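You operate a simulated robot arm through the tools that you are given. There is no shell and no other tool.

You run a simulated robot arm. Do the job below in one go: nothing can be reset, and whatever is moved stays where it is left.

## Task
Bake the white tray of pucks at MID with the door latched, then turn the oven off.
Fine: upper rack; wait for the green lamp; the tray stays inside.

The check looks at the end state, three seconds after you hand in, the way a careful person would. Anything else that was tipped, shoved, dropped, spilled or broken makes it a failure.

## Robot
A 6-joint arm with a two-finger gripper, fixed in place. Base frame: the origin is on the floor under the middle of its stand, x ahead of it, y to its left, z up. Lengths are in mm, angles in degrees, forces in N, time in s.
It reaches about 1417 mm from its shoulder. Its first joint turns from -166.0 to 166.0 degrees. Payload 3.43 kg.
The tool frame sits at the grasp point between the pads (the TCP): z along the fingers, y along the line on which they close. The tips reach 20 mm beyond it. The gripper opens to 190 mm; its body begins 248 mm behind the TCP.
Orientation is that of the tool frame in the base frame, as a unit quaternion [x, y, z, w]. With the fingers straight down and closing along the base's y, the tool's x points along the base's -x, its y along +y and its z along -z.

## Interface
- The arm moves only by the tool jog_arm. Its argument "series" is a list of rows, each a list of 7 numbers: the turn, a rotation vector about the tool's x, y, z in units of 8 degrees (1.0 is 8 degrees), then the shift along the tool's x, y, z in units of 30 mm (1.0 is 30 mm), then the gripper command, from -1 (shut) to 1 (fully open), values between in proportion. In form: [[rx, ry, rz, tx, ty, tz, hand], ...]. A call has 1 to 20 rows; each row shifts and turns the commanded pose from where the row before left it, along the tool's axes as they then stand. A call with a number of a shift or a turn outside -1 to 1 is refused whole. Each row takes 0.2 s and may step no farther than 50 mm and 8.6 degrees from the row before; otherwise, or with a gripper value out of range, the whole call is refused. A pose out of reach is approached as far as the arm can. The call stops where the force on the tool passes 90 N (or 10 N more than at its start, if that is more) or the arm is blocked; 0.2 s more then pass. Each finger travels about 153 mm/s and halts on what it meets, pressing with about 41 N; the grip force reading is that of the motor and also rises with nothing between the fingers. The clock runs only during rows and for 0.2 s after the last one: add rows that do not move to give the fingers time. The reply holds the time, the measured pose of the TCP, the force on the tool along the base axes, the opening and the grip force, in the units named above and with some noise, with the torque about the TCP (base axes, N m) and any sound that the robot's microphone picked up.
- Cameras (640 x 400 px; columns grow to the right, rows downward): "scene" is fixed at [49, -497.1, 1440]; the picture's right is [0.31, -0.95, 0.00], its down [-0.33, -0.11, -0.94] and it looks along [0.89, 0.29, -0.35] (base axes); focal length 303 px, centre (320, 200). "wrist" rides on the gripper at [70, -8, -288] in the tool frame; the picture's right is [0.12, 0.99, 0.00], its down [-0.96, 0.12, -0.25] and it looks along [-0.24, 0.03, 0.97] (tool axes); focal length 261 px, centre (320, 200). There is no depth. A picture from a camera that has moved, and an enlarged one, comes with that camera's place and axes in the base frame and with its lens.
- snapshot(camera): a new picture of that camera. It takes no simulated time.
- raise_lower(by): moves the trunk up (or, below 0, down) by that many mm; the arm rides with it, the base frame stays. It gives what a move gives, with no picture.
- close_up(camera, box): a new picture of the part [left, top, right, bottom] of that camera's present view, enlarged. It takes no simulated time.
- finish_job(): hands the job in; it is judged then, once.

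Places have to be worked out from the pictures, the camera data and where the tool is seen. Open the gripper and draw the arm clear of the work before you hand the job in, unless the task says otherwise.

The tools are called after "Emit:" by a JSON object that holds its "fn" and its "kwargs". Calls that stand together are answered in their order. jog_arm: Moves the arm, as the interface text tells. Its arguments: {"type":"object","properties":{"series":{"type":"array","items":{"type":"array","items":{"type":"number"}}}},"required":["series"]} The other tools are called the same way: raise_lower (by) moves the trunk up or down; snapshot (camera) takes a picture; close_up (camera, box) takes an enlarged picture of a part of a camera's view; finish_job () hands the job in.

At the start:

```text
clock: 0.0
tcp_pos: [688.5, 234.7, 1335.0]
orientation: [0.0, 1.0, 0.0, 0.0]
force: [-0.6, 0.1, 0.4]
ft_torque: [-0.02, -0.03, 0.0]
grip_width: 189.8
grasp_force: 0.1
trunk travel left (down, up): [-300.0, 140.0]
```

scene: 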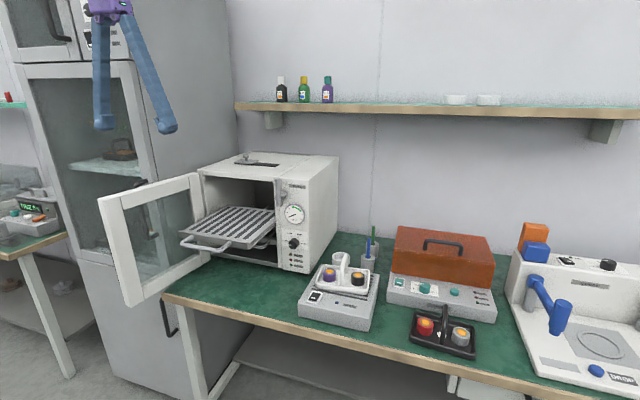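
wrist: 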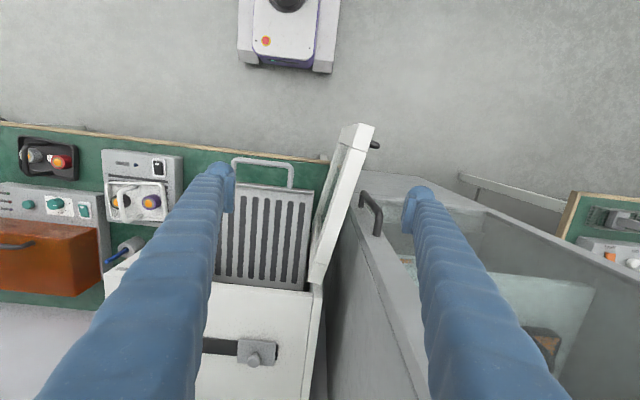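

I'll begin by looking closely at the oven, the tray and the bench from the fixed camera before moving.

Emit:
{"fn": "close_up", "kwargs": {"camera": "scene", "box": [90, 140, 350, 310]}}

Emit:
{"fn": "close_up", "kwargs": {"camera": "scene", "box": [270, 170, 350, 280]}}

Emit:
{"fn": "close_up", "kwargs": {"camera": "scene", "box": [290, 220, 500, 360]}}

Emit:
{"fn": "close_up", "kwargs": {"camera": "scene", "box": [200, 140, 300, 200]}}

```text
2.35 times, centred on (220, 225) of scene
camera zoom: at [49.0, -497.1, 1440.0], right [0.31, -0.95, 0.0], down [-0.33, -0.11, -0.94], along [0.89, 0.29, -0.35], focal length 713 px, centre (555, 141)
```

zoom: 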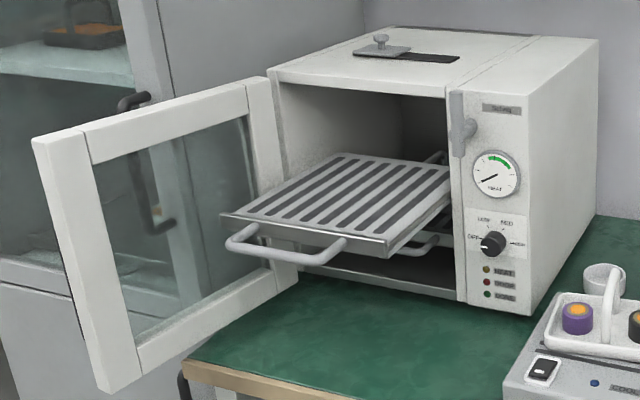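

```text
3.64 times, centred on (310, 225) of scene
camera zoom: at [49.0, -497.1, 1440.0], right [0.31, -0.95, 0.0], down [-0.33, -0.11, -0.94], along [0.89, 0.29, -0.35], focal length 1102 px, centre (356, 109)
```

zoom: 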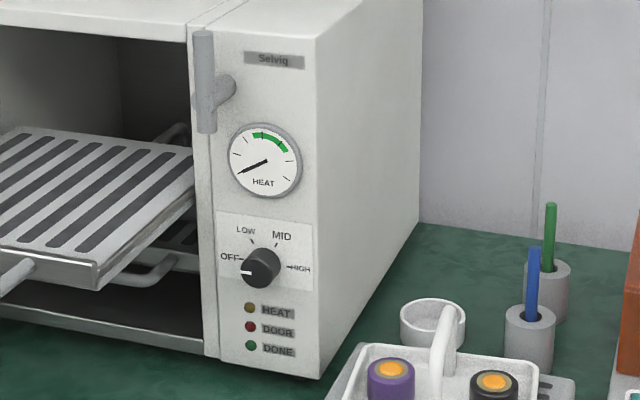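

```text
2.86 times, centred on (395, 290) of scene
camera zoom: at [49.0, -497.1, 1440.0], right [0.31, -0.95, 0.0], down [-0.33, -0.11, -0.94], along [0.89, 0.29, -0.35], focal length 866 px, centre (106, -57)
```

zoom: 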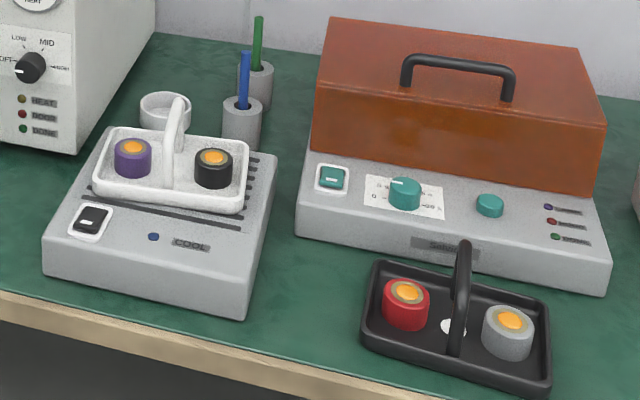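

```text
6.40 times, centred on (250, 170) of scene
camera zoom: at [49.0, -497.1, 1440.0], right [0.31, -0.95, 0.0], down [-0.33, -0.11, -0.94], along [0.89, 0.29, -0.35], focal length 1939 px, centre (768, 392)
```

zoom: 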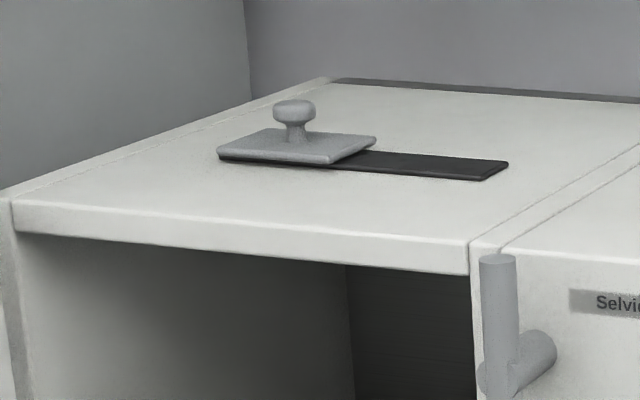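

The upper rack is already pulled out, the door is open at the left, and the white tray sits on the COOL plate. I'll enlarge the wrist view to triangulate these parts.

Emit:
{"fn": "close_up", "kwargs": {"camera": "wrist", "box": [80, 120, 240, 220]}}

Emit:
{"fn": "close_up", "kwargs": {"camera": "wrist", "box": [180, 110, 400, 300]}}

Emit:
{"fn": "close_up", "kwargs": {"camera": "wrist", "box": [0, 110, 130, 220]}}

```text
4.00 times, centred on (160, 170) of wrist
camera zoom: at [616.3, 226.3, 1622.8], right [-0.12, 0.99, 0.0], down [0.96, 0.12, 0.25], along [0.24, 0.03, -0.97], focal length 1043 px, centre (960, 320)
```

zoom: 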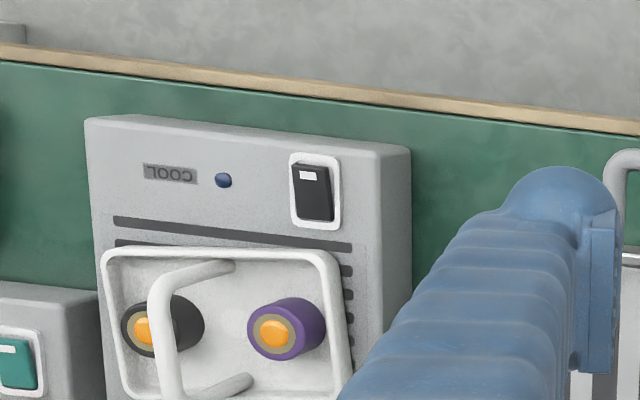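

```text
2.11 times, centred on (290, 205) of wrist
camera zoom: at [616.3, 226.3, 1622.8], right [-0.12, 0.99, 0.0], down [0.96, 0.12, 0.25], along [0.24, 0.03, -0.97], focal length 549 px, centre (383, 190)
```

zoom: 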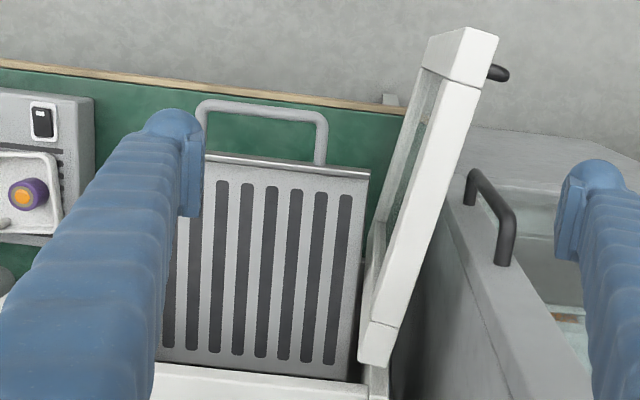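

```text
3.64 times, centred on (65, 165) of wrist
camera zoom: at [616.3, 226.3, 1622.8], right [-0.12, 0.99, 0.0], down [0.96, 0.12, 0.25], along [0.24, 0.03, -0.97], focal length 948 px, centre (1247, 327)
```

zoom: 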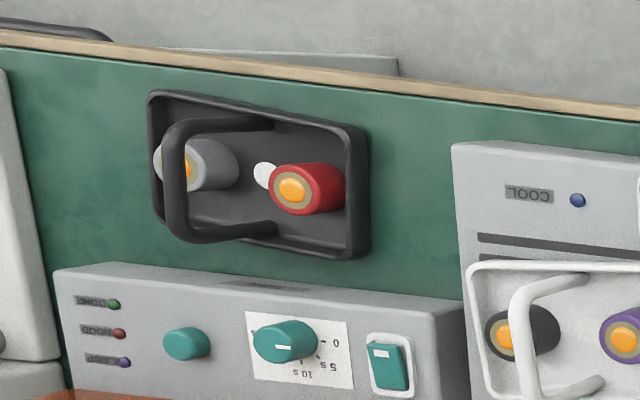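

From the two views I estimate: the tray near (886, -310, 837), the oven front plane at x≈930, z≈800–1155, y from about -170 to 260, and the rack surface at z≈990 with its front edge at x≈757. I'll bring the gripper over the tray at a safe height for a better look.

Emit:
{"fn": "jog_arm", "kwargs": {"series": [[0, 0, 0, -0.3, -0.96, 0, 1], [0, 0, 0, -0.3, -0.96, 0, 1], [0, 0, 0, -0.3, -0.96, 0, 1], [0, 0, 0, -0.3, -0.96, 0, 1], [0, 0, 0, -0.3, -0.96, 0, 1], [0, 0, 0, -0.3, -0.96, 0, 1], [0, 0, 0, -0.3, -0.96, 0, 1], [0, 0, 0, -0.3, -0.96, 0, 1], [0, 0, 0, -0.3, -0.96, 0, 1], [0, 0, 0, -0.3, -0.96, 0.3, 1], [0, 0, 0, -0.3, -0.96, 0.4, 1], [0, 0, 0, -0.3, -0.96, 0.5, 1], [0, 0, 0, -0.3, -0.96, 0.5, 1], [0, 0, 0, -0.3, -0.96, 0.5, 1], [0, 0, 0, -0.3, -0.96, 0.5, 1], [0, 0, 0, -0.3, -0.96, 0.5, 1], [0, 0, 0, -0.3, -0.96, 0.5, 1], [0, 0, 0, -0.3, -0.96, 0.5, 1], [0, 0, 0, -0.3, -0.96, 0.5, 1], [0, 0, 0, 0, 0, 0, 1]]}}

Emit:
{"fn": "snapshot", "kwargs": {"camera": "wrist"}}

Emit:
{"fn": "snapshot", "kwargs": {"camera": "scene"}}

```text
clock: 4.2
tcp_pos: [858.8, -314.9, 1196.7]
orientation: [-0.001, 1.0, 0.0, 0.001]
force: [-0.8, 0.2, 0.6]
ft_torque: [0.02, 0.0, -0.04]
grip_width: 190.2
grasp_force: 0.1
trunk travel left (down, up): [-300.0, 140.0]
```

```text
taken
camera wrist: at [786.8, -322.1, 1483.7], right [-0.12, 0.99, 0.0], down [0.96, 0.12, 0.25], along [0.25, 0.03, -0.97], focal length 261 px, centre (320, 200)
```

wrist: 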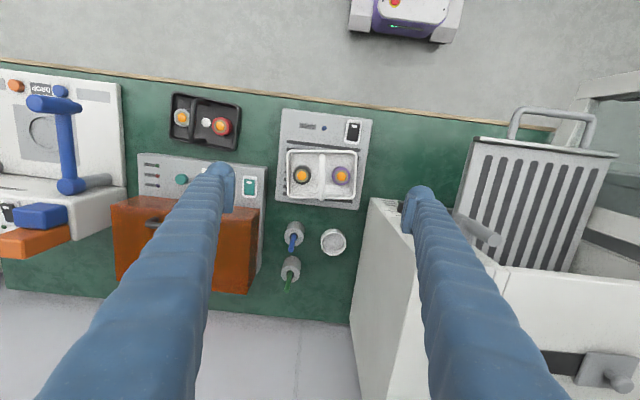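

```text
taken
```

scene: 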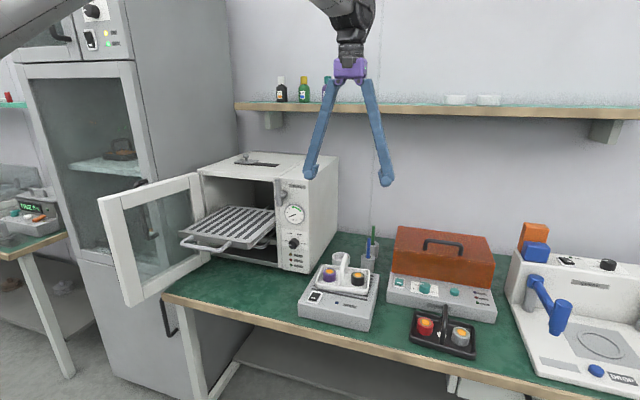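

The tray is now in clear view under the gripper. I'll enlarge it, and also the lever and knob side of the oven.

Emit:
{"fn": "close_up", "kwargs": {"camera": "wrist", "box": [265, 95, 385, 220]}}

Emit:
{"fn": "close_up", "kwargs": {"camera": "scene", "box": [290, 235, 390, 335]}}

Emit:
{"fn": "close_up", "kwargs": {"camera": "wrist", "box": [440, 90, 640, 300]}}

```text
3.20 times, centred on (325, 158) of wrist
camera zoom: at [786.8, -322.1, 1483.7], right [-0.12, 0.99, 0.0], down [0.96, 0.12, 0.25], along [0.25, 0.03, -0.97], focal length 834 px, centre (304, 336)
```

zoom: 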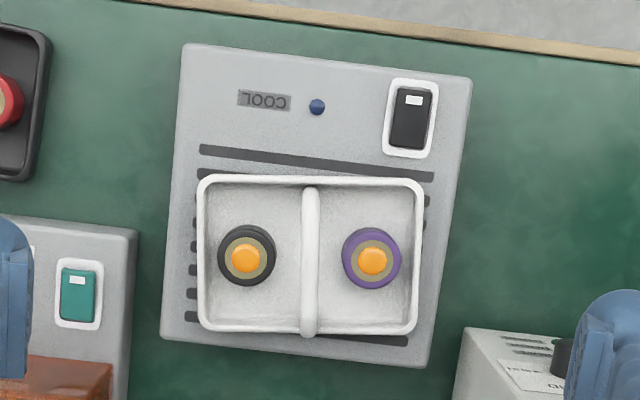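

```text
4.00 times, centred on (340, 285) of scene
camera zoom: at [49.0, -497.1, 1440.0], right [0.31, -0.95, 0.0], down [-0.33, -0.11, -0.94], along [0.89, 0.29, -0.35], focal length 1212 px, centre (240, -140)
```

zoom: 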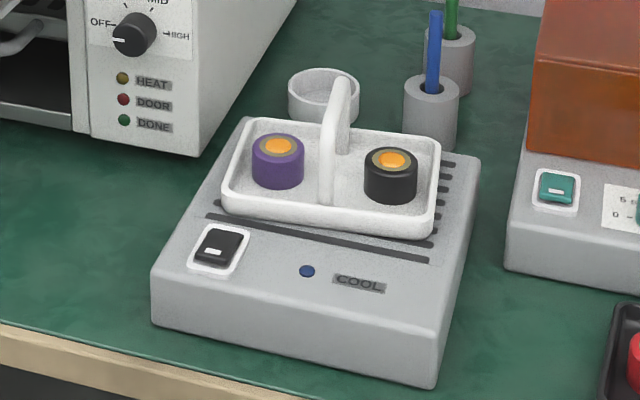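

```text
1.90 times, centred on (540, 195) of wrist
camera zoom: at [786.8, -322.1, 1483.7], right [-0.12, 0.99, 0.0], down [0.96, 0.12, 0.25], along [0.25, 0.03, -0.97], focal length 496 px, centre (-99, 210)
```

zoom: 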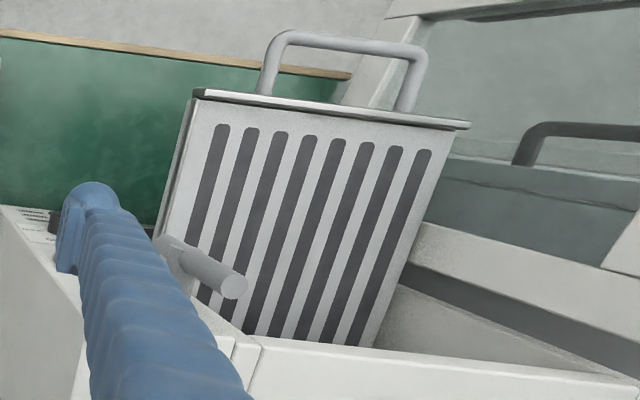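

The tray is about 165×112 mm, centred near (888, -306), turned roughly 7° from the base axes, with its handle bar top near z≈918 lying along x. I'll yaw 7° to match, narrow the opening and descend to just above the handle.

Emit:
{"fn": "jog_arm", "kwargs": {"series": [[0, 0, -0.875, 0, 0, 0, -0.1], [0, 0, 0, -0.5, 0.09, 0.5, -0.1], [0, 0, 0, -0.5, 0.09, 1, -0.1], [0, 0, 0, 0, 0, 1, -0.1], [0, 0, 0, 0, 0, 1, -0.1], [0, 0, 0, 0, 0, 1, -0.1], [0, 0, 0, 0, 0, 1, -0.1], [0, 0, 0, 0, 0, 1, -0.1], [0, 0, 0, 0, 0, 0.4, -0.1], [0, 0, 0, 0, 0, 0, -0.1]]}}

Emit:
{"fn": "snapshot", "kwargs": {"camera": "wrist"}}

Emit:
{"fn": "close_up", "kwargs": {"camera": "scene", "box": [290, 180, 390, 300]}}

```text
clock: 6.4
tcp_pos: [887.5, -304.9, 985.5]
orientation: [-0.062, 0.998, 0.0, -0.001]
force: [0.9, -0.3, -0.5]
ft_torque: [-0.02, -0.01, -0.02]
grip_width: 85.8
grasp_force: 0.0
trunk travel left (down, up): [-300.0, 140.0]
```

```text
taken
camera wrist: at [818.9, -321.3, 1272.9], right [-0.24, 0.97, 0.0], down [0.94, 0.23, 0.25], along [0.24, 0.06, -0.97], focal length 261 px, centre (320, 200)
```

wrist: 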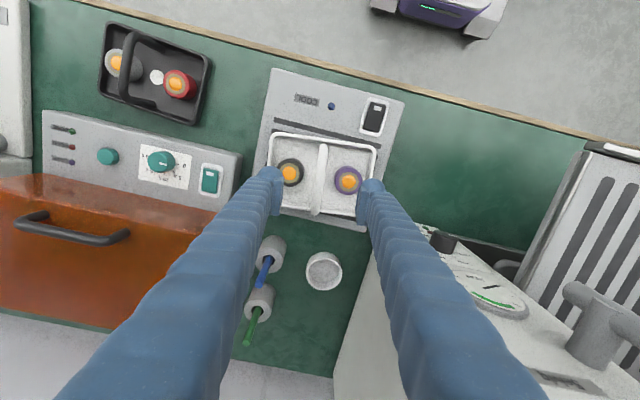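

```text
3.33 times, centred on (340, 240) of scene
camera zoom: at [49.0, -497.1, 1440.0], right [0.31, -0.95, 0.0], down [-0.33, -0.11, -0.94], along [0.89, 0.29, -0.35], focal length 1010 px, centre (253, 67)
```

zoom: 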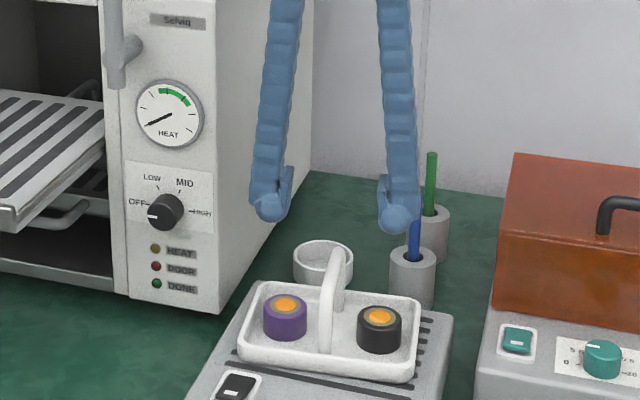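

The gripper is aligned over the handle. I'll zoom on the handle between the fingers to check centring before lowering.

Emit:
{"fn": "close_up", "kwargs": {"camera": "wrist", "box": [260, 120, 390, 230]}}

```text
3.64 times, centred on (325, 175) of wrist
camera zoom: at [818.9, -321.3, 1272.9], right [-0.24, 0.97, 0.0], down [0.94, 0.23, 0.25], along [0.24, 0.06, -0.97], focal length 948 px, centre (302, 291)
```

zoom: 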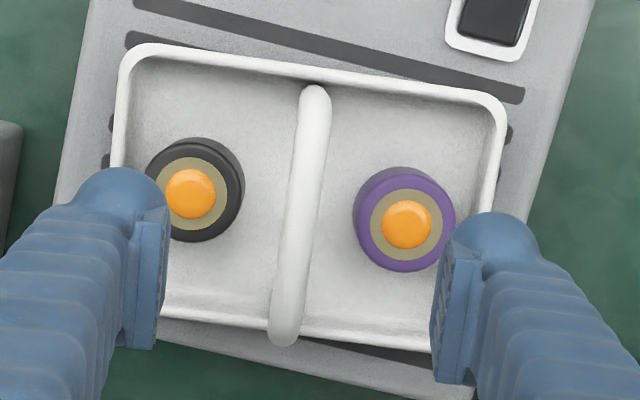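

The handle is centred between the pads. I'll lower to z≈914 with the opening kept modest and check the height from the scene camera before closing.

Emit:
{"fn": "jog_arm", "kwargs": {"series": [[0, 0, 0, 0, 0, 0.8, -0.3], [0, 0, 0, 0, 0, 0.8, -0.4], [0, 0, 0, 0, 0, 0.5, -0.45], [0, 0, 0, 0, 0, 0.2, -0.45], [0, 0, 0, 0, 0, 0, -0.45]]}}

Emit:
{"fn": "close_up", "kwargs": {"camera": "scene", "box": [310, 220, 380, 300]}}

Emit:
{"fn": "close_up", "kwargs": {"camera": "wrist", "box": [260, 120, 390, 230]}}

```text
clock: 7.6
tcp_pos: [887.8, -304.3, 919.0]
orientation: [-0.062, 0.998, -0.001, -0.001]
force: [0.8, -0.3, -0.2]
ft_torque: [-0.03, 0.02, -0.03]
grip_width: 52.1
grasp_force: 0.0
trunk travel left (down, up): [-300.0, 140.0]
```

```text
5.00 times, centred on (345, 260) of scene
camera zoom: at [49.0, -497.1, 1440.0], right [0.31, -0.95, 0.0], down [-0.33, -0.11, -0.94], along [0.89, 0.29, -0.35], focal length 1515 px, centre (195, -100)
```

zoom: 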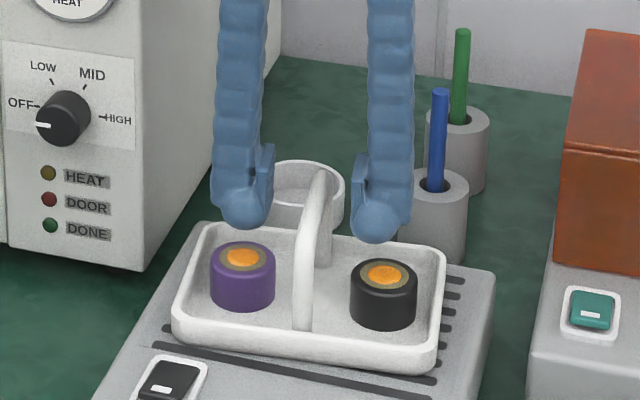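

```text
3.64 times, centred on (325, 175) of wrist
camera zoom: at [818.3, -320.3, 1206.0], right [-0.24, 0.97, 0.0], down [0.94, 0.23, 0.25], along [0.24, 0.06, -0.97], focal length 948 px, centre (302, 291)
```

zoom: 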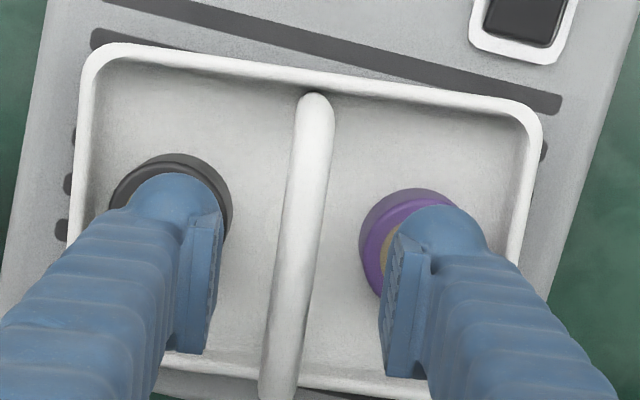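

The pads straddle the handle and tips clear the pucks by ~25 mm. I'll lower ~7 mm more, then close and let the fingers settle.

Emit:
{"fn": "jog_arm", "kwargs": {"series": [[0, 0, 0, 0, 0, 0.23, -0.45], [0, 0, 0, 0, 0, 0, -0.7], [0, 0, 0, 0, 0, 0, -1], [0, 0, 0, 0, 0, 0, -1], [0, 0, 0, 0, 0, 0, -1]]}}

Emit:
{"fn": "close_up", "kwargs": {"camera": "wrist", "box": [260, 120, 390, 230]}}

```text
clock: 8.8
tcp_pos: [887.5, -304.8, 912.2]
orientation: [-0.061, 0.998, 0.0, 0.001]
force: [-0.1, -0.5, 3.1]
ft_torque: [-0.03, 0.0, -0.22]
grip_width: 8.2
grasp_force: 41.2
trunk travel left (down, up): [-300.0, 140.0]
```

```text
3.64 times, centred on (325, 175) of wrist
camera zoom: at [818.2, -320.1, 1199.2], right [-0.24, 0.97, 0.0], down [0.94, 0.23, 0.25], along [0.24, 0.06, -0.97], focal length 948 px, centre (302, 291)
```

zoom: 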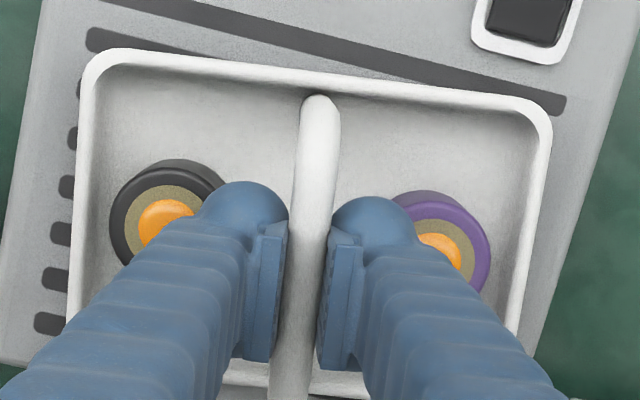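

The grip reads 8 mm with 41 N, so the bar is held. I'll lift slowly and check that the tray comes up level.

Emit:
{"fn": "jog_arm", "kwargs": {"series": [[0, 0, 0, 0, 0, -0.2, -1], [0, 0, 0, 0, 0, -0.4, -1], [0, 0, 0, 0, 0, -0.6, -1], [0, 0, 0, 0, 0, -0.6, -1], [0, 0, 0, 0, 0, 0, -1]]}}

Emit:
{"fn": "close_up", "kwargs": {"camera": "scene", "box": [290, 200, 400, 300]}}

Emit:
{"fn": "snapshot", "kwargs": {"camera": "wrist"}}

```text
clock: 10.0
tcp_pos: [887.7, -306.4, 965.1]
orientation: [-0.061, 0.998, 0.0, -0.001]
force: [0.0, 0.3, -4.4]
ft_torque: [0.01, 0.0, 0.04]
grip_width: 7.7
grasp_force: 40.7
trunk travel left (down, up): [-300.0, 140.0]
```

```text
4.00 times, centred on (345, 250) of scene
camera zoom: at [49.0, -497.1, 1440.0], right [0.31, -0.95, 0.0], down [-0.33, -0.11, -0.94], along [0.89, 0.29, -0.35], focal length 1212 px, centre (220, 0)
```

zoom: 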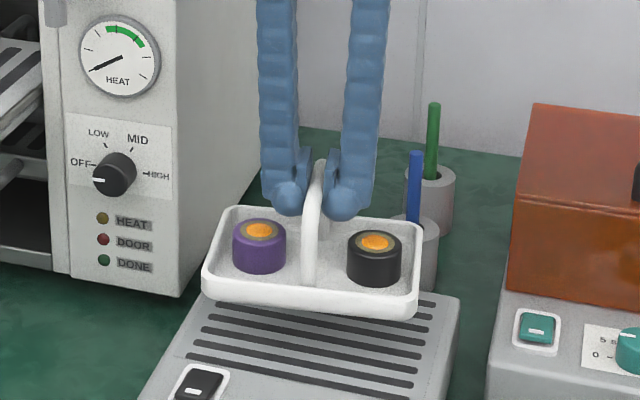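

```text
taken
camera wrist: at [819.4, -322.4, 1252.3], right [-0.24, 0.97, 0.0], down [0.94, 0.23, 0.25], along [0.24, 0.06, -0.97], focal length 261 px, centre (320, 200)
```

wrist: 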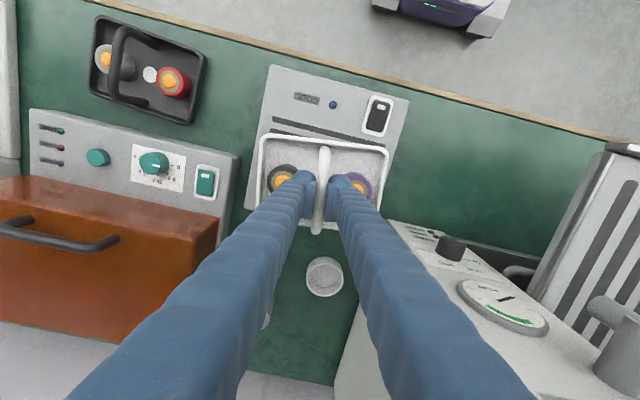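

The tray is lifted level (about 4.4 N). I'll raise it further, remove the 7° yaw, and back off in -x so it clears the lever and rack while crossing over.

Emit:
{"fn": "jog_arm", "kwargs": {"series": [[0, 0, 0.2, 0, 0, -0.3, -1], [0, 0, 0.3, 0, 0, -0.6, -1], [0, 0, 0.375, 0, 0, -0.8, -1], [0, 0, 0, 0, 0, -1, -1], [0, 0, 0, 0, 0, -1, -1], [0, 0, 0, 0, 0, -1, -1], [0, 0, 0, 0, 0, -0.8, -1], [0, 0, 0, 0, 0, -0.4, -1], [0, 0, 0, 0.4, 0, 0, -1], [0, 0, 0, 0.8, 0, 0, -1], [0, 0, 0, 0.8, 0, 0, -1], [0, 0, 0, 0.8, 0, 0, -1], [0, 0, 0, 0.6, 0, 0, -1], [0, 0, 0, 0.3, 0, 0, -1], [0, 0, 0, 0, 0, 0, -1]]}}

Emit:
{"fn": "jog_arm", "kwargs": {"series": [[0, 0, 0, 0, 0.3, 0, -1], [0, 0, 0, 0, 0.6, 0, -1], [0, 0, 0, 0, 0.8, 0, -1], [0, 0, 0, 0, 1, 0, -1], [0, 0, 0, 0, 1, 0, -1], [0, 0, 0, 0, 1, 0, -1], [0, 0, 0, 0, 1, 0, -1], [0, 0, 0, 0, 1, 0, -1], [0, 0, 0, 0, 1, 0, -1], [0, 0, 0, 0, 1, 0, -1], [0, 0, 0, 0, 1, 0, -1], [0, 0, 0, 0, 1, 0, -1], [0, 0, 0, 0, 1, 0, -1], [0, 0, 0, 0, 0.7, 0, -1], [0, 0, 0, 0, 0.5, 0, -1], [0, 0, 0, 0, 0.3, 0, -1], [0, 0, 0, 0, 0, 0, -1]]}}

Emit:
{"fn": "snapshot", "kwargs": {"camera": "wrist"}}

Emit:
{"fn": "snapshot", "kwargs": {"camera": "scene"}}

```text
clock: 13.2
tcp_pos: [778.1, -304.2, 1141.6]
orientation: [-0.001, 1.0, 0.0, -0.001]
force: [0.6, 0.3, -3.4]
ft_torque: [-0.02, 0.02, 0.01]
grip_width: 7.8
grasp_force: 40.9
trunk travel left (down, up): [-300.0, 140.0]
```

```text
clock: 16.8
tcp_pos: [777.7, 92.4, 1142.9]
orientation: [0.0, 1.0, 0.0, -0.001]
force: [0.0, 0.0, -4.6]
ft_torque: [0.01, -0.03, -0.01]
grip_width: 7.8
grasp_force: 41.1
trunk travel left (down, up): [-300.0, 140.0]
```

```text
taken
camera wrist: at [705.9, 84.5, 1430.5], right [-0.12, 0.99, 0.0], down [0.96, 0.12, 0.25], along [0.24, 0.03, -0.97], focal length 261 px, centre (320, 200)
```

wrist: 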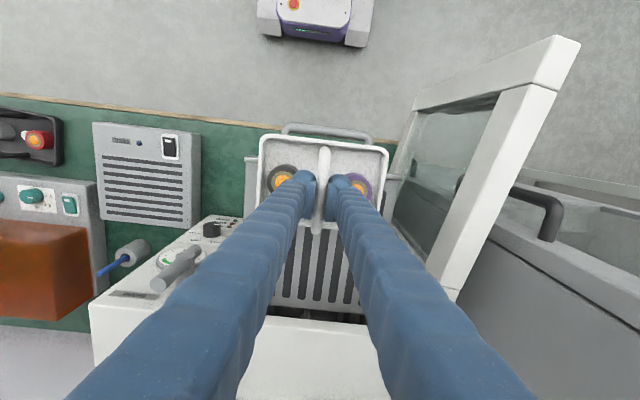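

```text
taken
```

scene: 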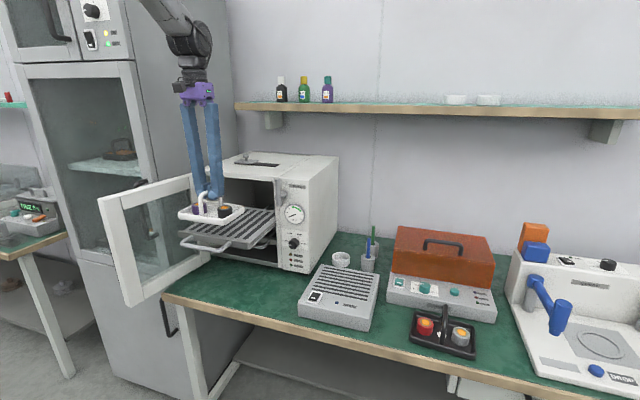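

The tray hangs over the rack. I'll enlarge both views to locate the rack edges relative to the tray.

Emit:
{"fn": "close_up", "kwargs": {"camera": "wrist", "box": [220, 100, 460, 330]}}

Emit:
{"fn": "close_up", "kwargs": {"camera": "scene", "box": [165, 150, 295, 270]}}

```text
1.74 times, centred on (340, 215) of wrist
camera zoom: at [705.9, 84.5, 1430.5], right [-0.12, 0.99, 0.0], down [0.96, 0.12, 0.25], along [0.24, 0.03, -0.97], focal length 453 px, centre (285, 174)
```

zoom: 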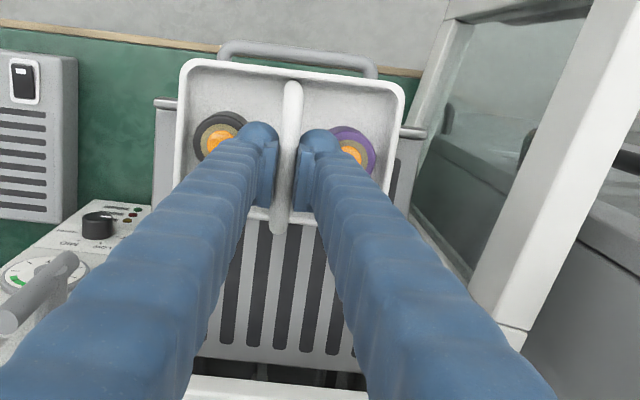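

```text
3.33 times, centred on (230, 210) of scene
camera zoom: at [49.0, -497.1, 1440.0], right [0.31, -0.95, 0.0], down [-0.33, -0.11, -0.94], along [0.89, 0.29, -0.35], focal length 1010 px, centre (620, 167)
```

zoom: 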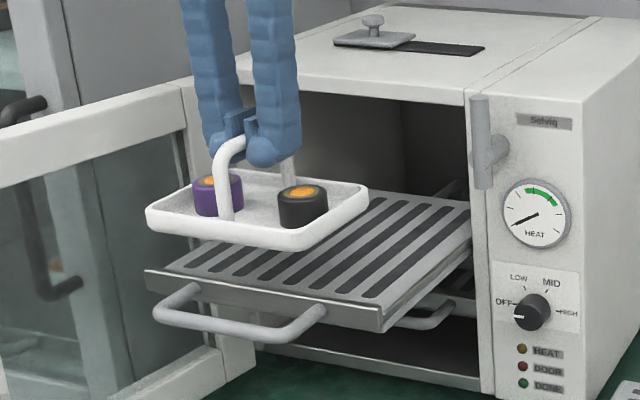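

The rack spans roughly x 757–1028, y -35–230, top z≈990. I'll move over it to (850, 97) and lower to about z=1088.

Emit:
{"fn": "jog_arm", "kwargs": {"series": [[0, 0, 0, -0.3, 0.05, 0, -1], [0, 0, 0, -0.6, 0.1, 0, -1], [0, 0, 0, -0.7, 0, 0, -1], [0, 0, 0, -0.5, 0, 0, -1], [0, 0, 0, -0.3, 0, 0, -1], [0, 0, 0, 0, 0, 0.3, -1], [0, 0, 0, 0, 0, 0.5, -1], [0, 0, 0, 0, 0, 0.5, -1], [0, 0, 0, 0, 0, 0.3, -1], [0, 0, 0, 0, 0, 0.2, -1], [0, 0, 0, 0, 0, 0, -1]]}}

Emit:
{"fn": "close_up", "kwargs": {"camera": "scene", "box": [165, 150, 295, 270]}}

Emit:
{"fn": "close_up", "kwargs": {"camera": "wrist", "box": [220, 100, 460, 330]}}

```text
clock: 19.2
tcp_pos: [849.1, 97.4, 1087.7]
orientation: [-0.001, 1.0, 0.0, -0.001]
force: [0.2, -0.3, -3.9]
ft_torque: [-0.01, 0.0, 0.03]
grip_width: 7.7
grasp_force: 41.4
trunk travel left (down, up): [-300.0, 140.0]
```

```text
3.33 times, centred on (230, 210) of scene
camera zoom: at [49.0, -497.1, 1440.0], right [0.31, -0.95, 0.0], down [-0.33, -0.11, -0.94], along [0.89, 0.29, -0.35], focal length 1010 px, centre (620, 167)
```

zoom: 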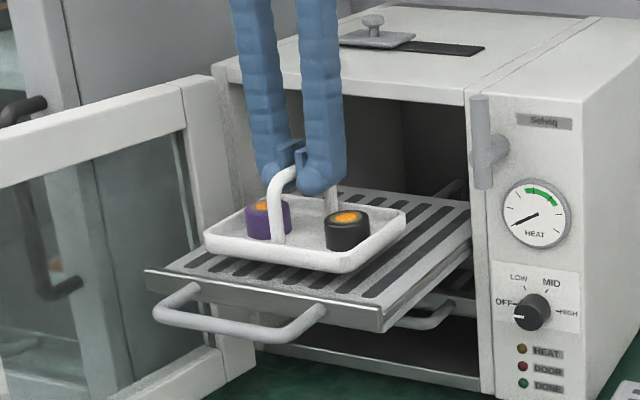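

```text
1.74 times, centred on (340, 215) of wrist
camera zoom: at [778.1, 89.7, 1375.3], right [-0.12, 0.99, 0.0], down [0.96, 0.12, 0.25], along [0.24, 0.03, -0.97], focal length 453 px, centre (285, 174)
```

zoom: 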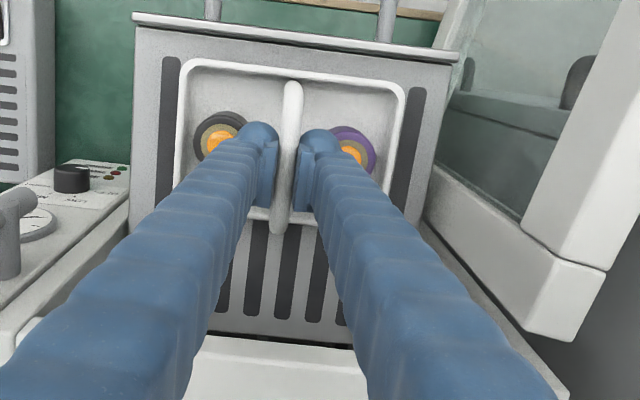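

The tray is centred on the rack. I'll lower in small steps, watching for the weight to come off the tool.

Emit:
{"fn": "jog_arm", "kwargs": {"series": [[0, 0, 0, 0, 0, 0.12, -1], [0, 0, 0, 0, 0, 0.12, -1], [0, 0, 0, 0, 0, 0.1, -1], [0, 0, 0, 0, 0, 0, -1]]}}

Emit:
{"fn": "close_up", "kwargs": {"camera": "scene", "box": [200, 190, 270, 250]}}

```text
clock: 20.2
tcp_pos: [849.3, 97.7, 1079.0]
orientation: [-0.001, 1.0, 0.0, 0.0]
force: [-0.7, -1.1, -4.1]
ft_torque: [0.04, -0.01, 0.01]
grip_width: 7.9
grasp_force: 40.9
trunk travel left (down, up): [-300.0, 140.0]
```

```text
6.67 times, centred on (235, 220) of scene
camera zoom: at [49.0, -497.1, 1440.0], right [0.31, -0.95, 0.0], down [-0.33, -0.11, -0.94], along [0.89, 0.29, -0.35], focal length 2020 px, centre (887, 67)
```

zoom: 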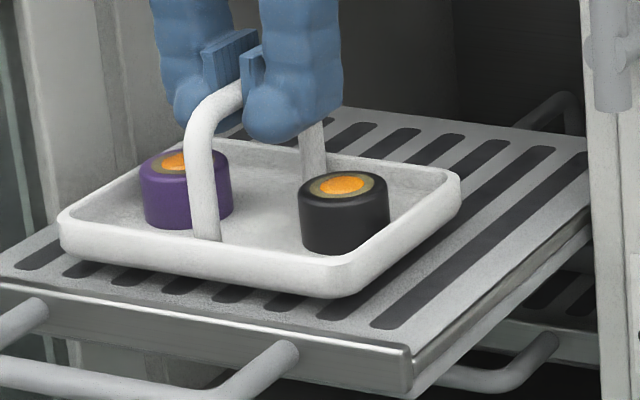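

Still hanging freely (-4.1 N); I'll continue down a few millimetres at a time.

Emit:
{"fn": "jog_arm", "kwargs": {"series": [[0, 0, 0, 0, 0, 0.1, -1], [0, 0, 0, 0, 0, 0.1, -1], [0, 0, 0, 0, 0, 0, -1]]}}

```text
clock: 21.0
tcp_pos: [847.6, 95.8, 1073.1]
orientation: [0.0, 1.0, 0.0, -0.001]
force: [-0.6, 0.0, -4.2]
ft_torque: [0.0, -0.01, 0.0]
grip_width: 7.9
grasp_force: 41.1
trunk travel left (down, up): [-300.0, 140.0]
```

No contact yet at z≈1073; continuing down in 3 mm steps.

Emit:
{"fn": "jog_arm", "kwargs": {"series": [[0, 0, 0, 0, 0, 0.1, -1], [0, 0, 0, 0, 0, 0.1, -1], [0, 0, 0, 0, 0, 0, -1]]}}

Emit:
{"fn": "close_up", "kwargs": {"camera": "scene", "box": [200, 190, 270, 250]}}

```text
clock: 21.8
tcp_pos: [849.0, 96.7, 1068.2]
orientation: [-0.002, 1.0, 0.0, 0.001]
force: [0.0, 2.3, 15.3]
ft_torque: [0.0, 1.09, -0.03]
grip_width: 8.2
grasp_force: 41.3
trunk travel left (down, up): [-300.0, 140.0]
```

```text
6.67 times, centred on (235, 220) of scene
camera zoom: at [49.0, -497.1, 1440.0], right [0.31, -0.95, 0.0], down [-0.33, -0.11, -0.94], along [0.89, 0.29, -0.35], focal length 2020 px, centre (887, 67)
```

zoom: 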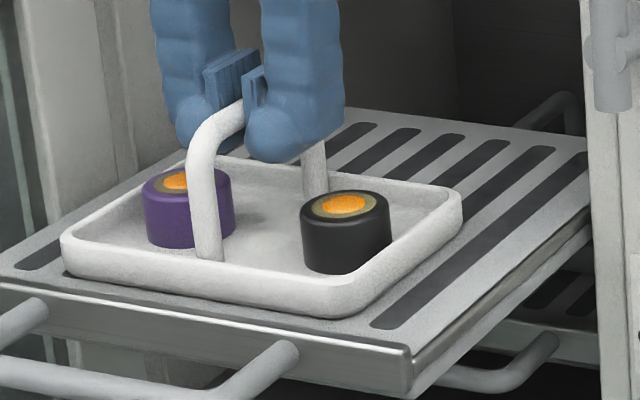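

Contact: force is now +15 N up, so the tray rests on the rack. I'll ease up ~1.5 mm and open the fingers modestly to release.

Emit:
{"fn": "jog_arm", "kwargs": {"series": [[0, 0, 0, 0, 0, -0.04, -1], [0, 0, 0, 0, 0, 0, -0.8], [0, 0, 0, 0, 0, 0, -0.6], [0, 0, 0, 0, 0, 0, -0.5], [0, 0, 0, 0, 0, 0, -0.5]]}}

Emit:
{"fn": "close_up", "kwargs": {"camera": "scene", "box": [200, 190, 270, 250]}}

Emit:
{"fn": "snapshot", "kwargs": {"camera": "wrist"}}

```text
clock: 23.0
tcp_pos: [848.7, 94.7, 1067.9]
orientation: [-0.001, 1.0, 0.0, -0.001]
force: [-0.1, 0.3, -0.4]
ft_torque: [-0.03, 0.03, 0.04]
grip_width: 47.5
grasp_force: 0.1
trunk travel left (down, up): [-300.0, 140.0]
```

```text
6.67 times, centred on (235, 220) of scene
camera zoom: at [49.0, -497.1, 1440.0], right [0.31, -0.95, 0.0], down [-0.33, -0.11, -0.94], along [0.89, 0.29, -0.35], focal length 2020 px, centre (887, 67)
```

zoom: 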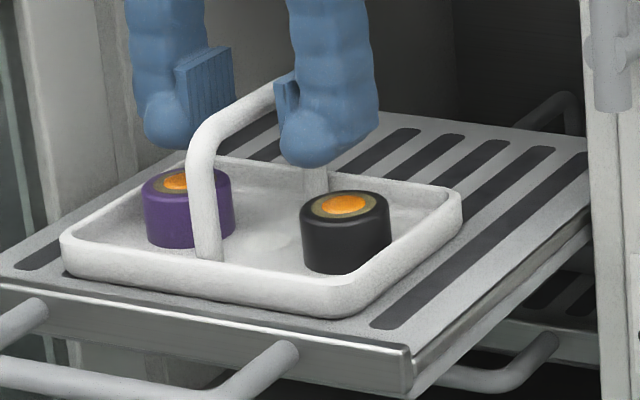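

```text
taken
camera wrist: at [777.9, 88.5, 1355.0], right [-0.12, 0.99, 0.0], down [0.96, 0.12, 0.25], along [0.24, 0.03, -0.97], focal length 261 px, centre (320, 200)
```

wrist: 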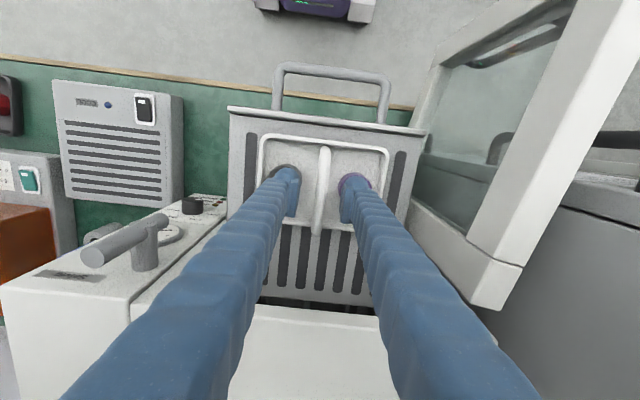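

The tray sits flat on the rack with the handle free. I'll rise clear, close the fingers, and back off in front of the rack handle to push the rack in.

Emit:
{"fn": "jog_arm", "kwargs": {"series": [[0, 0, 0, 0, 0, -0.4, -0.5], [0, 0, 0, 0, 0, -0.8, -0.5], [0, 0, 0, 0, 0, -1, -0.5], [0, 0, 0, 0, 0, -1, -0.5], [0, 0, 0, 0, 0, -0.4, -1], [0, 0, 0, 0.8, 0, 0, -1], [0, 0, 0, 1, 0, 0, -1], [0, 0, 0, 1, 0, 0, -1], [0, 0, 0, 1, 0, 0, -1], [0, 0, 0, 1, 0, 0, -1], [0, 0, 0, 1, 0, 0, -1], [0, 0, 0, 1, 0, 0, -1], [0, 0, 0, 0.4, 0, 0, -1], [0, 0, 0, 0, 0, 0, -1]]}}

Emit:
{"fn": "snapshot", "kwargs": {"camera": "wrist"}}

Emit:
{"fn": "snapshot", "kwargs": {"camera": "scene"}}

```text
clock: 26.0
tcp_pos: [632.4, 95.1, 1175.8]
orientation: [-0.001, 1.0, 0.0, 0.001]
force: [0.1, 1.2, 1.6]
ft_torque: [0.04, 0.02, 0.02]
grip_width: 0.1
grasp_force: 34.2
trunk travel left (down, up): [-300.0, 140.0]
```

```text
taken
camera wrist: at [561.2, 87.9, 1464.2], right [-0.12, 0.99, 0.0], down [0.96, 0.12, 0.25], along [0.25, 0.03, -0.97], focal length 261 px, centre (320, 200)
```

wrist: 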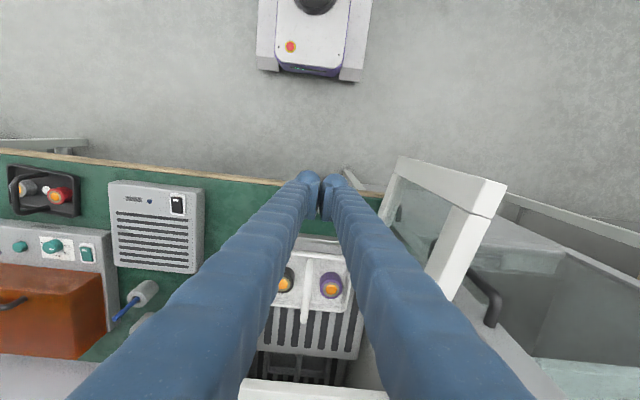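

```text
taken
```

scene: 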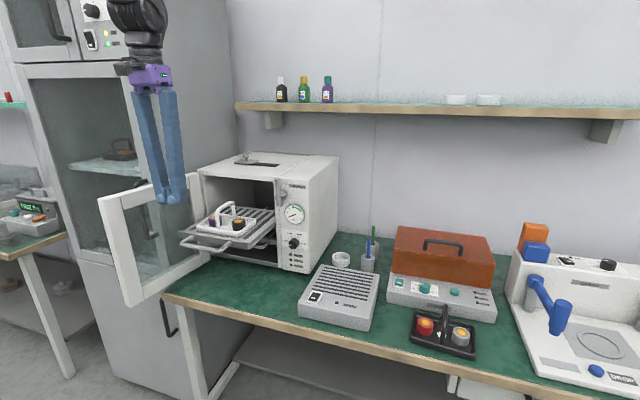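

Now I'll lower the closed fingers in front of the rack handle bar (bar at about x≈700, z≈983).

Emit:
{"fn": "jog_arm", "kwargs": {"series": [[0, 0, 0, 0, 0, 0.8, -1], [0, 0, 0, 0, 0, 1, -1], [0, 0, 0, 0, 0, 1, -1], [0, 0, 0, 0, 0, 1, -1], [0, 0, 0, 0, 0, 1, -1], [0, 0, 0, 0, 0, 1, -1], [0, 0, 0, 0, 0, 0.8, -1], [0, 0, 0, 0, 0, 0.2, -1], [0, 0, 0, 0, 0, 0, -1]]}}

Emit:
{"fn": "snapshot", "kwargs": {"camera": "wrist"}}

Emit:
{"fn": "close_up", "kwargs": {"camera": "scene", "box": [150, 160, 290, 280]}}

```text
clock: 28.0
tcp_pos: [632.7, 95.0, 973.4]
orientation: [-0.001, 1.0, 0.0, 0.0]
force: [0.3, -0.8, -0.1]
ft_torque: [0.0, -0.06, -0.02]
grip_width: 0.0
grasp_force: 34.8
trunk travel left (down, up): [-300.0, 140.0]
```

```text
taken
camera wrist: at [561.0, 87.5, 1260.7], right [-0.12, 0.99, 0.0], down [0.96, 0.12, 0.25], along [0.25, 0.03, -0.97], focal length 261 px, centre (320, 200)
```

wrist: 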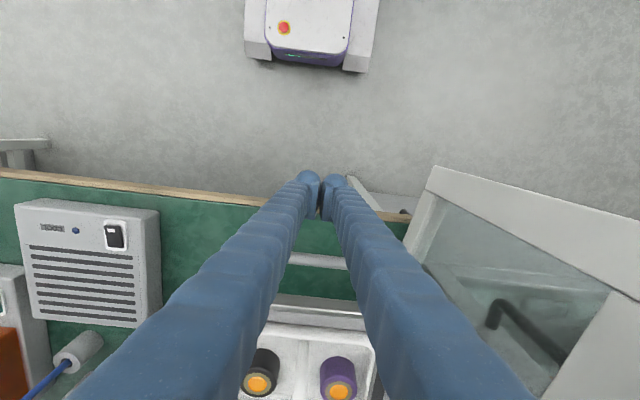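

```text
3.33 times, centred on (220, 220) of scene
camera zoom: at [49.0, -497.1, 1440.0], right [0.31, -0.95, 0.0], down [-0.33, -0.11, -0.94], along [0.89, 0.29, -0.35], focal length 1010 px, centre (653, 133)
```

zoom: 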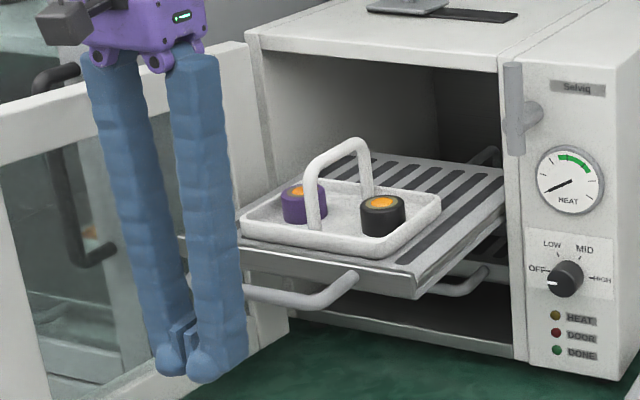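

The handle bar is about x≈705 just ahead of the fingers. I'll approach gently and start pushing the rack in, watching the force.

Emit:
{"fn": "jog_arm", "kwargs": {"series": [[0, 0, 0, -0.6, 0, 0, -1], [0, 0, 0, -0.5, 0, 0, -1], [0, 0, 0, -0.2, 0, 0, -1], [0, 0, 0, -0.2, 0, 0, -1], [0, 0, 0, -0.2, 0, 0, -1], [0, 0, 0, -0.2, 0, 0, -1], [0, 0, 0, -0.2, 0, 0, -1], [0, 0, 0, 0, 0, 0, -1]]}}

Emit:
{"fn": "snapshot", "kwargs": {"camera": "wrist"}}

Emit:
{"fn": "close_up", "kwargs": {"camera": "scene", "box": [150, 160, 290, 280]}}

```text
clock: 29.8
tcp_pos: [695.1, 95.9, 972.4]
orientation: [-0.001, 1.0, 0.0, 0.0]
force: [0.5, -0.2, 0.2]
ft_torque: [0.01, 0.03, 0.0]
grip_width: 0.1
grasp_force: 34.1
trunk travel left (down, up): [-300.0, 140.0]
```

```text
taken
camera wrist: at [624.2, 86.9, 1259.8], right [-0.12, 0.99, 0.0], down [0.96, 0.12, 0.25], along [0.25, 0.03, -0.97], focal length 261 px, centre (320, 200)
```

wrist: 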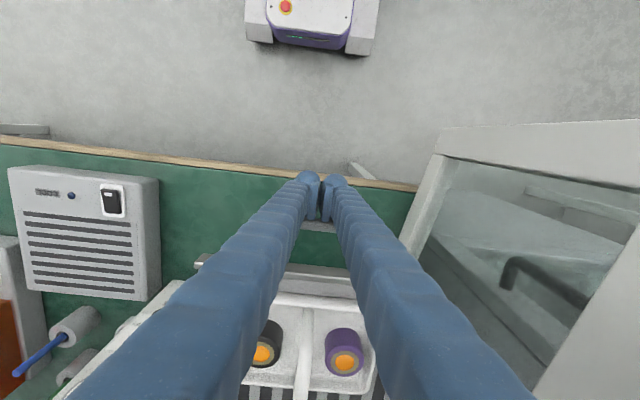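

```text
3.33 times, centred on (220, 220) of scene
camera zoom: at [49.0, -497.1, 1440.0], right [0.31, -0.95, 0.0], down [-0.33, -0.11, -0.94], along [0.89, 0.29, -0.35], focal length 1010 px, centre (653, 133)
```

zoom: 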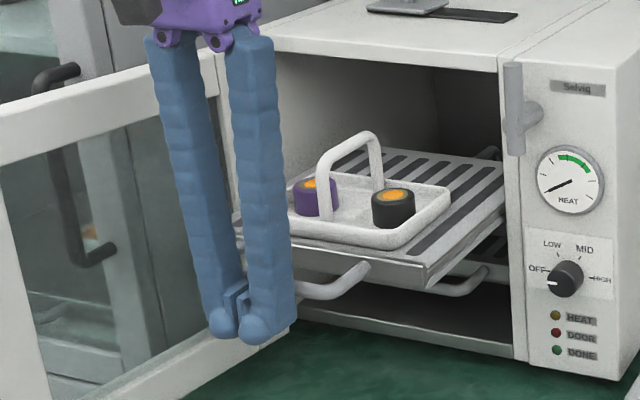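

The rack is already sliding with almost no force and the tray rides with it. I'll continue pushing slowly.

Emit:
{"fn": "jog_arm", "kwargs": {"series": [[0, 0, 0, -0.15, 0, 0, -1], [0, 0, 0, -0.25, 0, 0, -1], [0, 0, 0, -0.3, 0, 0, -1], [0, 0, 0, -0.3, 0, 0, -1], [0, 0, 0, -0.3, 0, 0, -1], [0, 0, 0, -0.3, 0, 0, -1], [0, 0, 0, -0.3, 0, 0, -1], [0, 0, 0, -0.3, 0, 0, -1], [0, 0, 0, -0.3, 0, 0, -1], [0, 0, 0, -0.3, 0, 0, -1], [0, 0, 0, -0.3, 0, 0, -1], [0, 0, 0, -0.3, 0, 0, -1], [0, 0, 0, -0.2, 0, 0, -1], [0, 0, 0, -0.1, 0, 0, -1], [0, 0, 0, 0, 0, 0, -1]]}}

Emit:
{"fn": "snapshot", "kwargs": {"camera": "wrist"}}

Emit:
{"fn": "close_up", "kwargs": {"camera": "scene", "box": [150, 160, 290, 280]}}

```text
clock: 33.0
tcp_pos: [807.3, 97.0, 971.4]
orientation: [-0.001, 1.0, 0.0, 0.001]
force: [0.6, 0.1, 0.7]
ft_torque: [-0.04, -0.02, 0.0]
grip_width: 0.0
grasp_force: 34.8
trunk travel left (down, up): [-300.0, 140.0]
```

```text
taken
camera wrist: at [735.6, 89.0, 1259.0], right [-0.12, 0.99, 0.0], down [0.96, 0.12, 0.25], along [0.24, 0.03, -0.97], focal length 261 px, centre (320, 200)
```

wrist: 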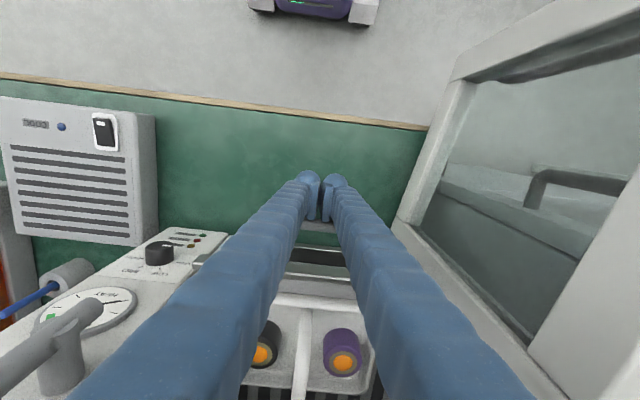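

```text
3.33 times, centred on (220, 220) of scene
camera zoom: at [49.0, -497.1, 1440.0], right [0.31, -0.95, 0.0], down [-0.33, -0.11, -0.94], along [0.89, 0.29, -0.35], focal length 1010 px, centre (653, 133)
```

zoom: 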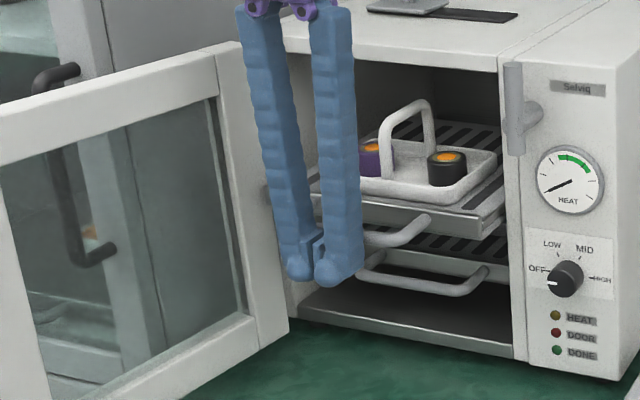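

The rack and tray go in smoothly. I'll push a bit further with vertical fingers, stopping before the fingers would reach the oven's top lip (x≈932).

Emit:
{"fn": "jog_arm", "kwargs": {"series": [[0, 0, 0, -0.15, 0, 0, -1], [0, 0, 0, -0.25, 0, 0, -1], [0, 0, 0, -0.3, 0, 0, -1], [0, 0, 0, -0.3, 0, 0, -1], [0, 0, 0, -0.3, 0, 0, -1], [0, 0, 0, -0.3, 0, 0, -1], [0, 0, 0, -0.3, 0, 0, -1], [0, 0, 0, -0.25, 0, 0, -1], [0, 0, 0, -0.15, 0, 0, -1], [0, 0, 0, -0.1, 0, 0, -1], [0, 0, 0, 0, 0, 0, -1]]}}

Emit:
{"fn": "snapshot", "kwargs": {"camera": "wrist"}}

Emit:
{"fn": "close_up", "kwargs": {"camera": "scene", "box": [150, 160, 290, 280]}}

```text
clock: 35.4
tcp_pos: [877.8, 95.9, 972.0]
orientation: [-0.001, 1.0, 0.0, 0.0]
force: [0.2, 0.2, 0.0]
ft_torque: [0.02, 0.0, -0.01]
grip_width: 0.0
grasp_force: 34.6
trunk travel left (down, up): [-300.0, 140.0]
```

```text
taken
camera wrist: at [807.0, 88.9, 1259.8], right [-0.12, 0.99, 0.0], down [0.96, 0.12, 0.25], along [0.24, 0.03, -0.97], focal length 261 px, centre (320, 200)
```

wrist: 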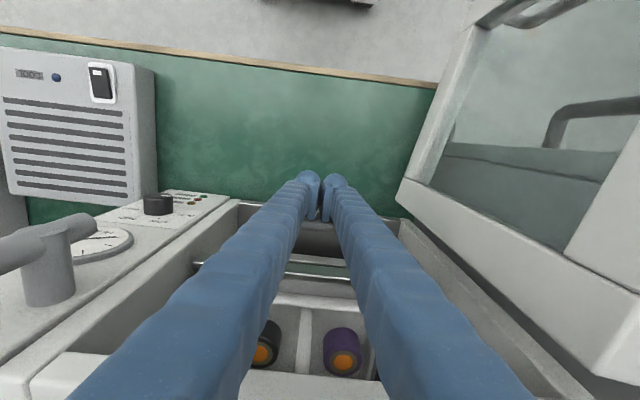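

```text
3.33 times, centred on (220, 220) of scene
camera zoom: at [49.0, -497.1, 1440.0], right [0.31, -0.95, 0.0], down [-0.33, -0.11, -0.94], along [0.89, 0.29, -0.35], focal length 1010 px, centre (653, 133)
```

zoom: 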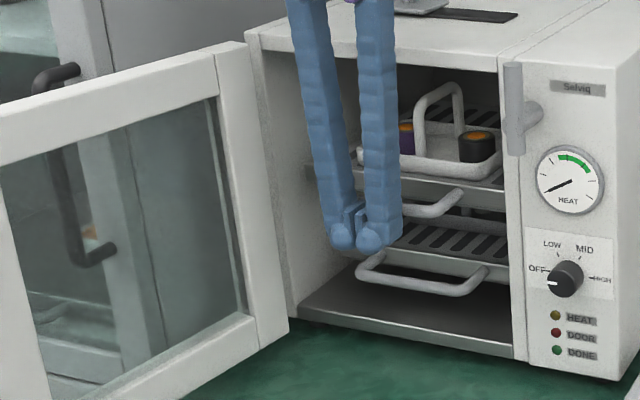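

The rack still needs roughly 70 mm more, which vertical fingers can't reach under the lip. I'll back off and begin turning the gripper to point forward (+x), checking the sense of rotation first.

Emit:
{"fn": "jog_arm", "kwargs": {"series": [[0, 0, 0, 0.5, 0, 0, -1], [0, 0, 0, 1, 0, 0, -1], [0, 0, 0, 1, 0, 0, -1], [0, 0, 0, 0.5, 0, -0.3, -1], [0, -0.5, 0, 0, 0, 0, -1], [0, -1, 0, 0, 0, 0, -1], [0, -1, 0, 0, 0, 0, -1], [0, 0, 0, 0, 0, 0, -1]]}}

Emit:
{"fn": "snapshot", "kwargs": {"camera": "scene"}}

```text
clock: 37.2
tcp_pos: [788.7, 95.4, 980.6]
orientation: [0.0, 0.985, 0.0, 0.173]
force: [0.3, -0.3, 0.2]
ft_torque: [0.01, 0.01, 0.0]
grip_width: 0.0
grasp_force: 34.3
trunk travel left (down, up): [-300.0, 140.0]
```

```text
taken
```

scene: 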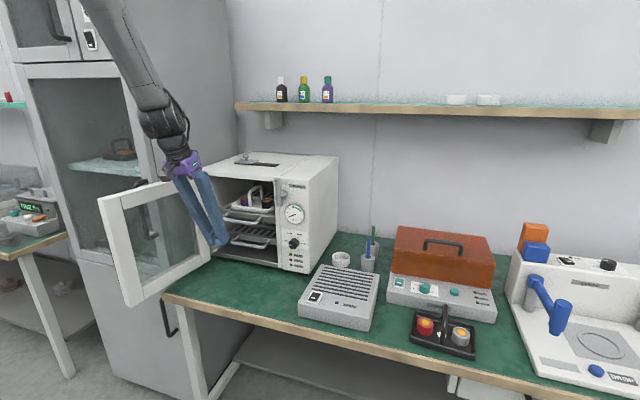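

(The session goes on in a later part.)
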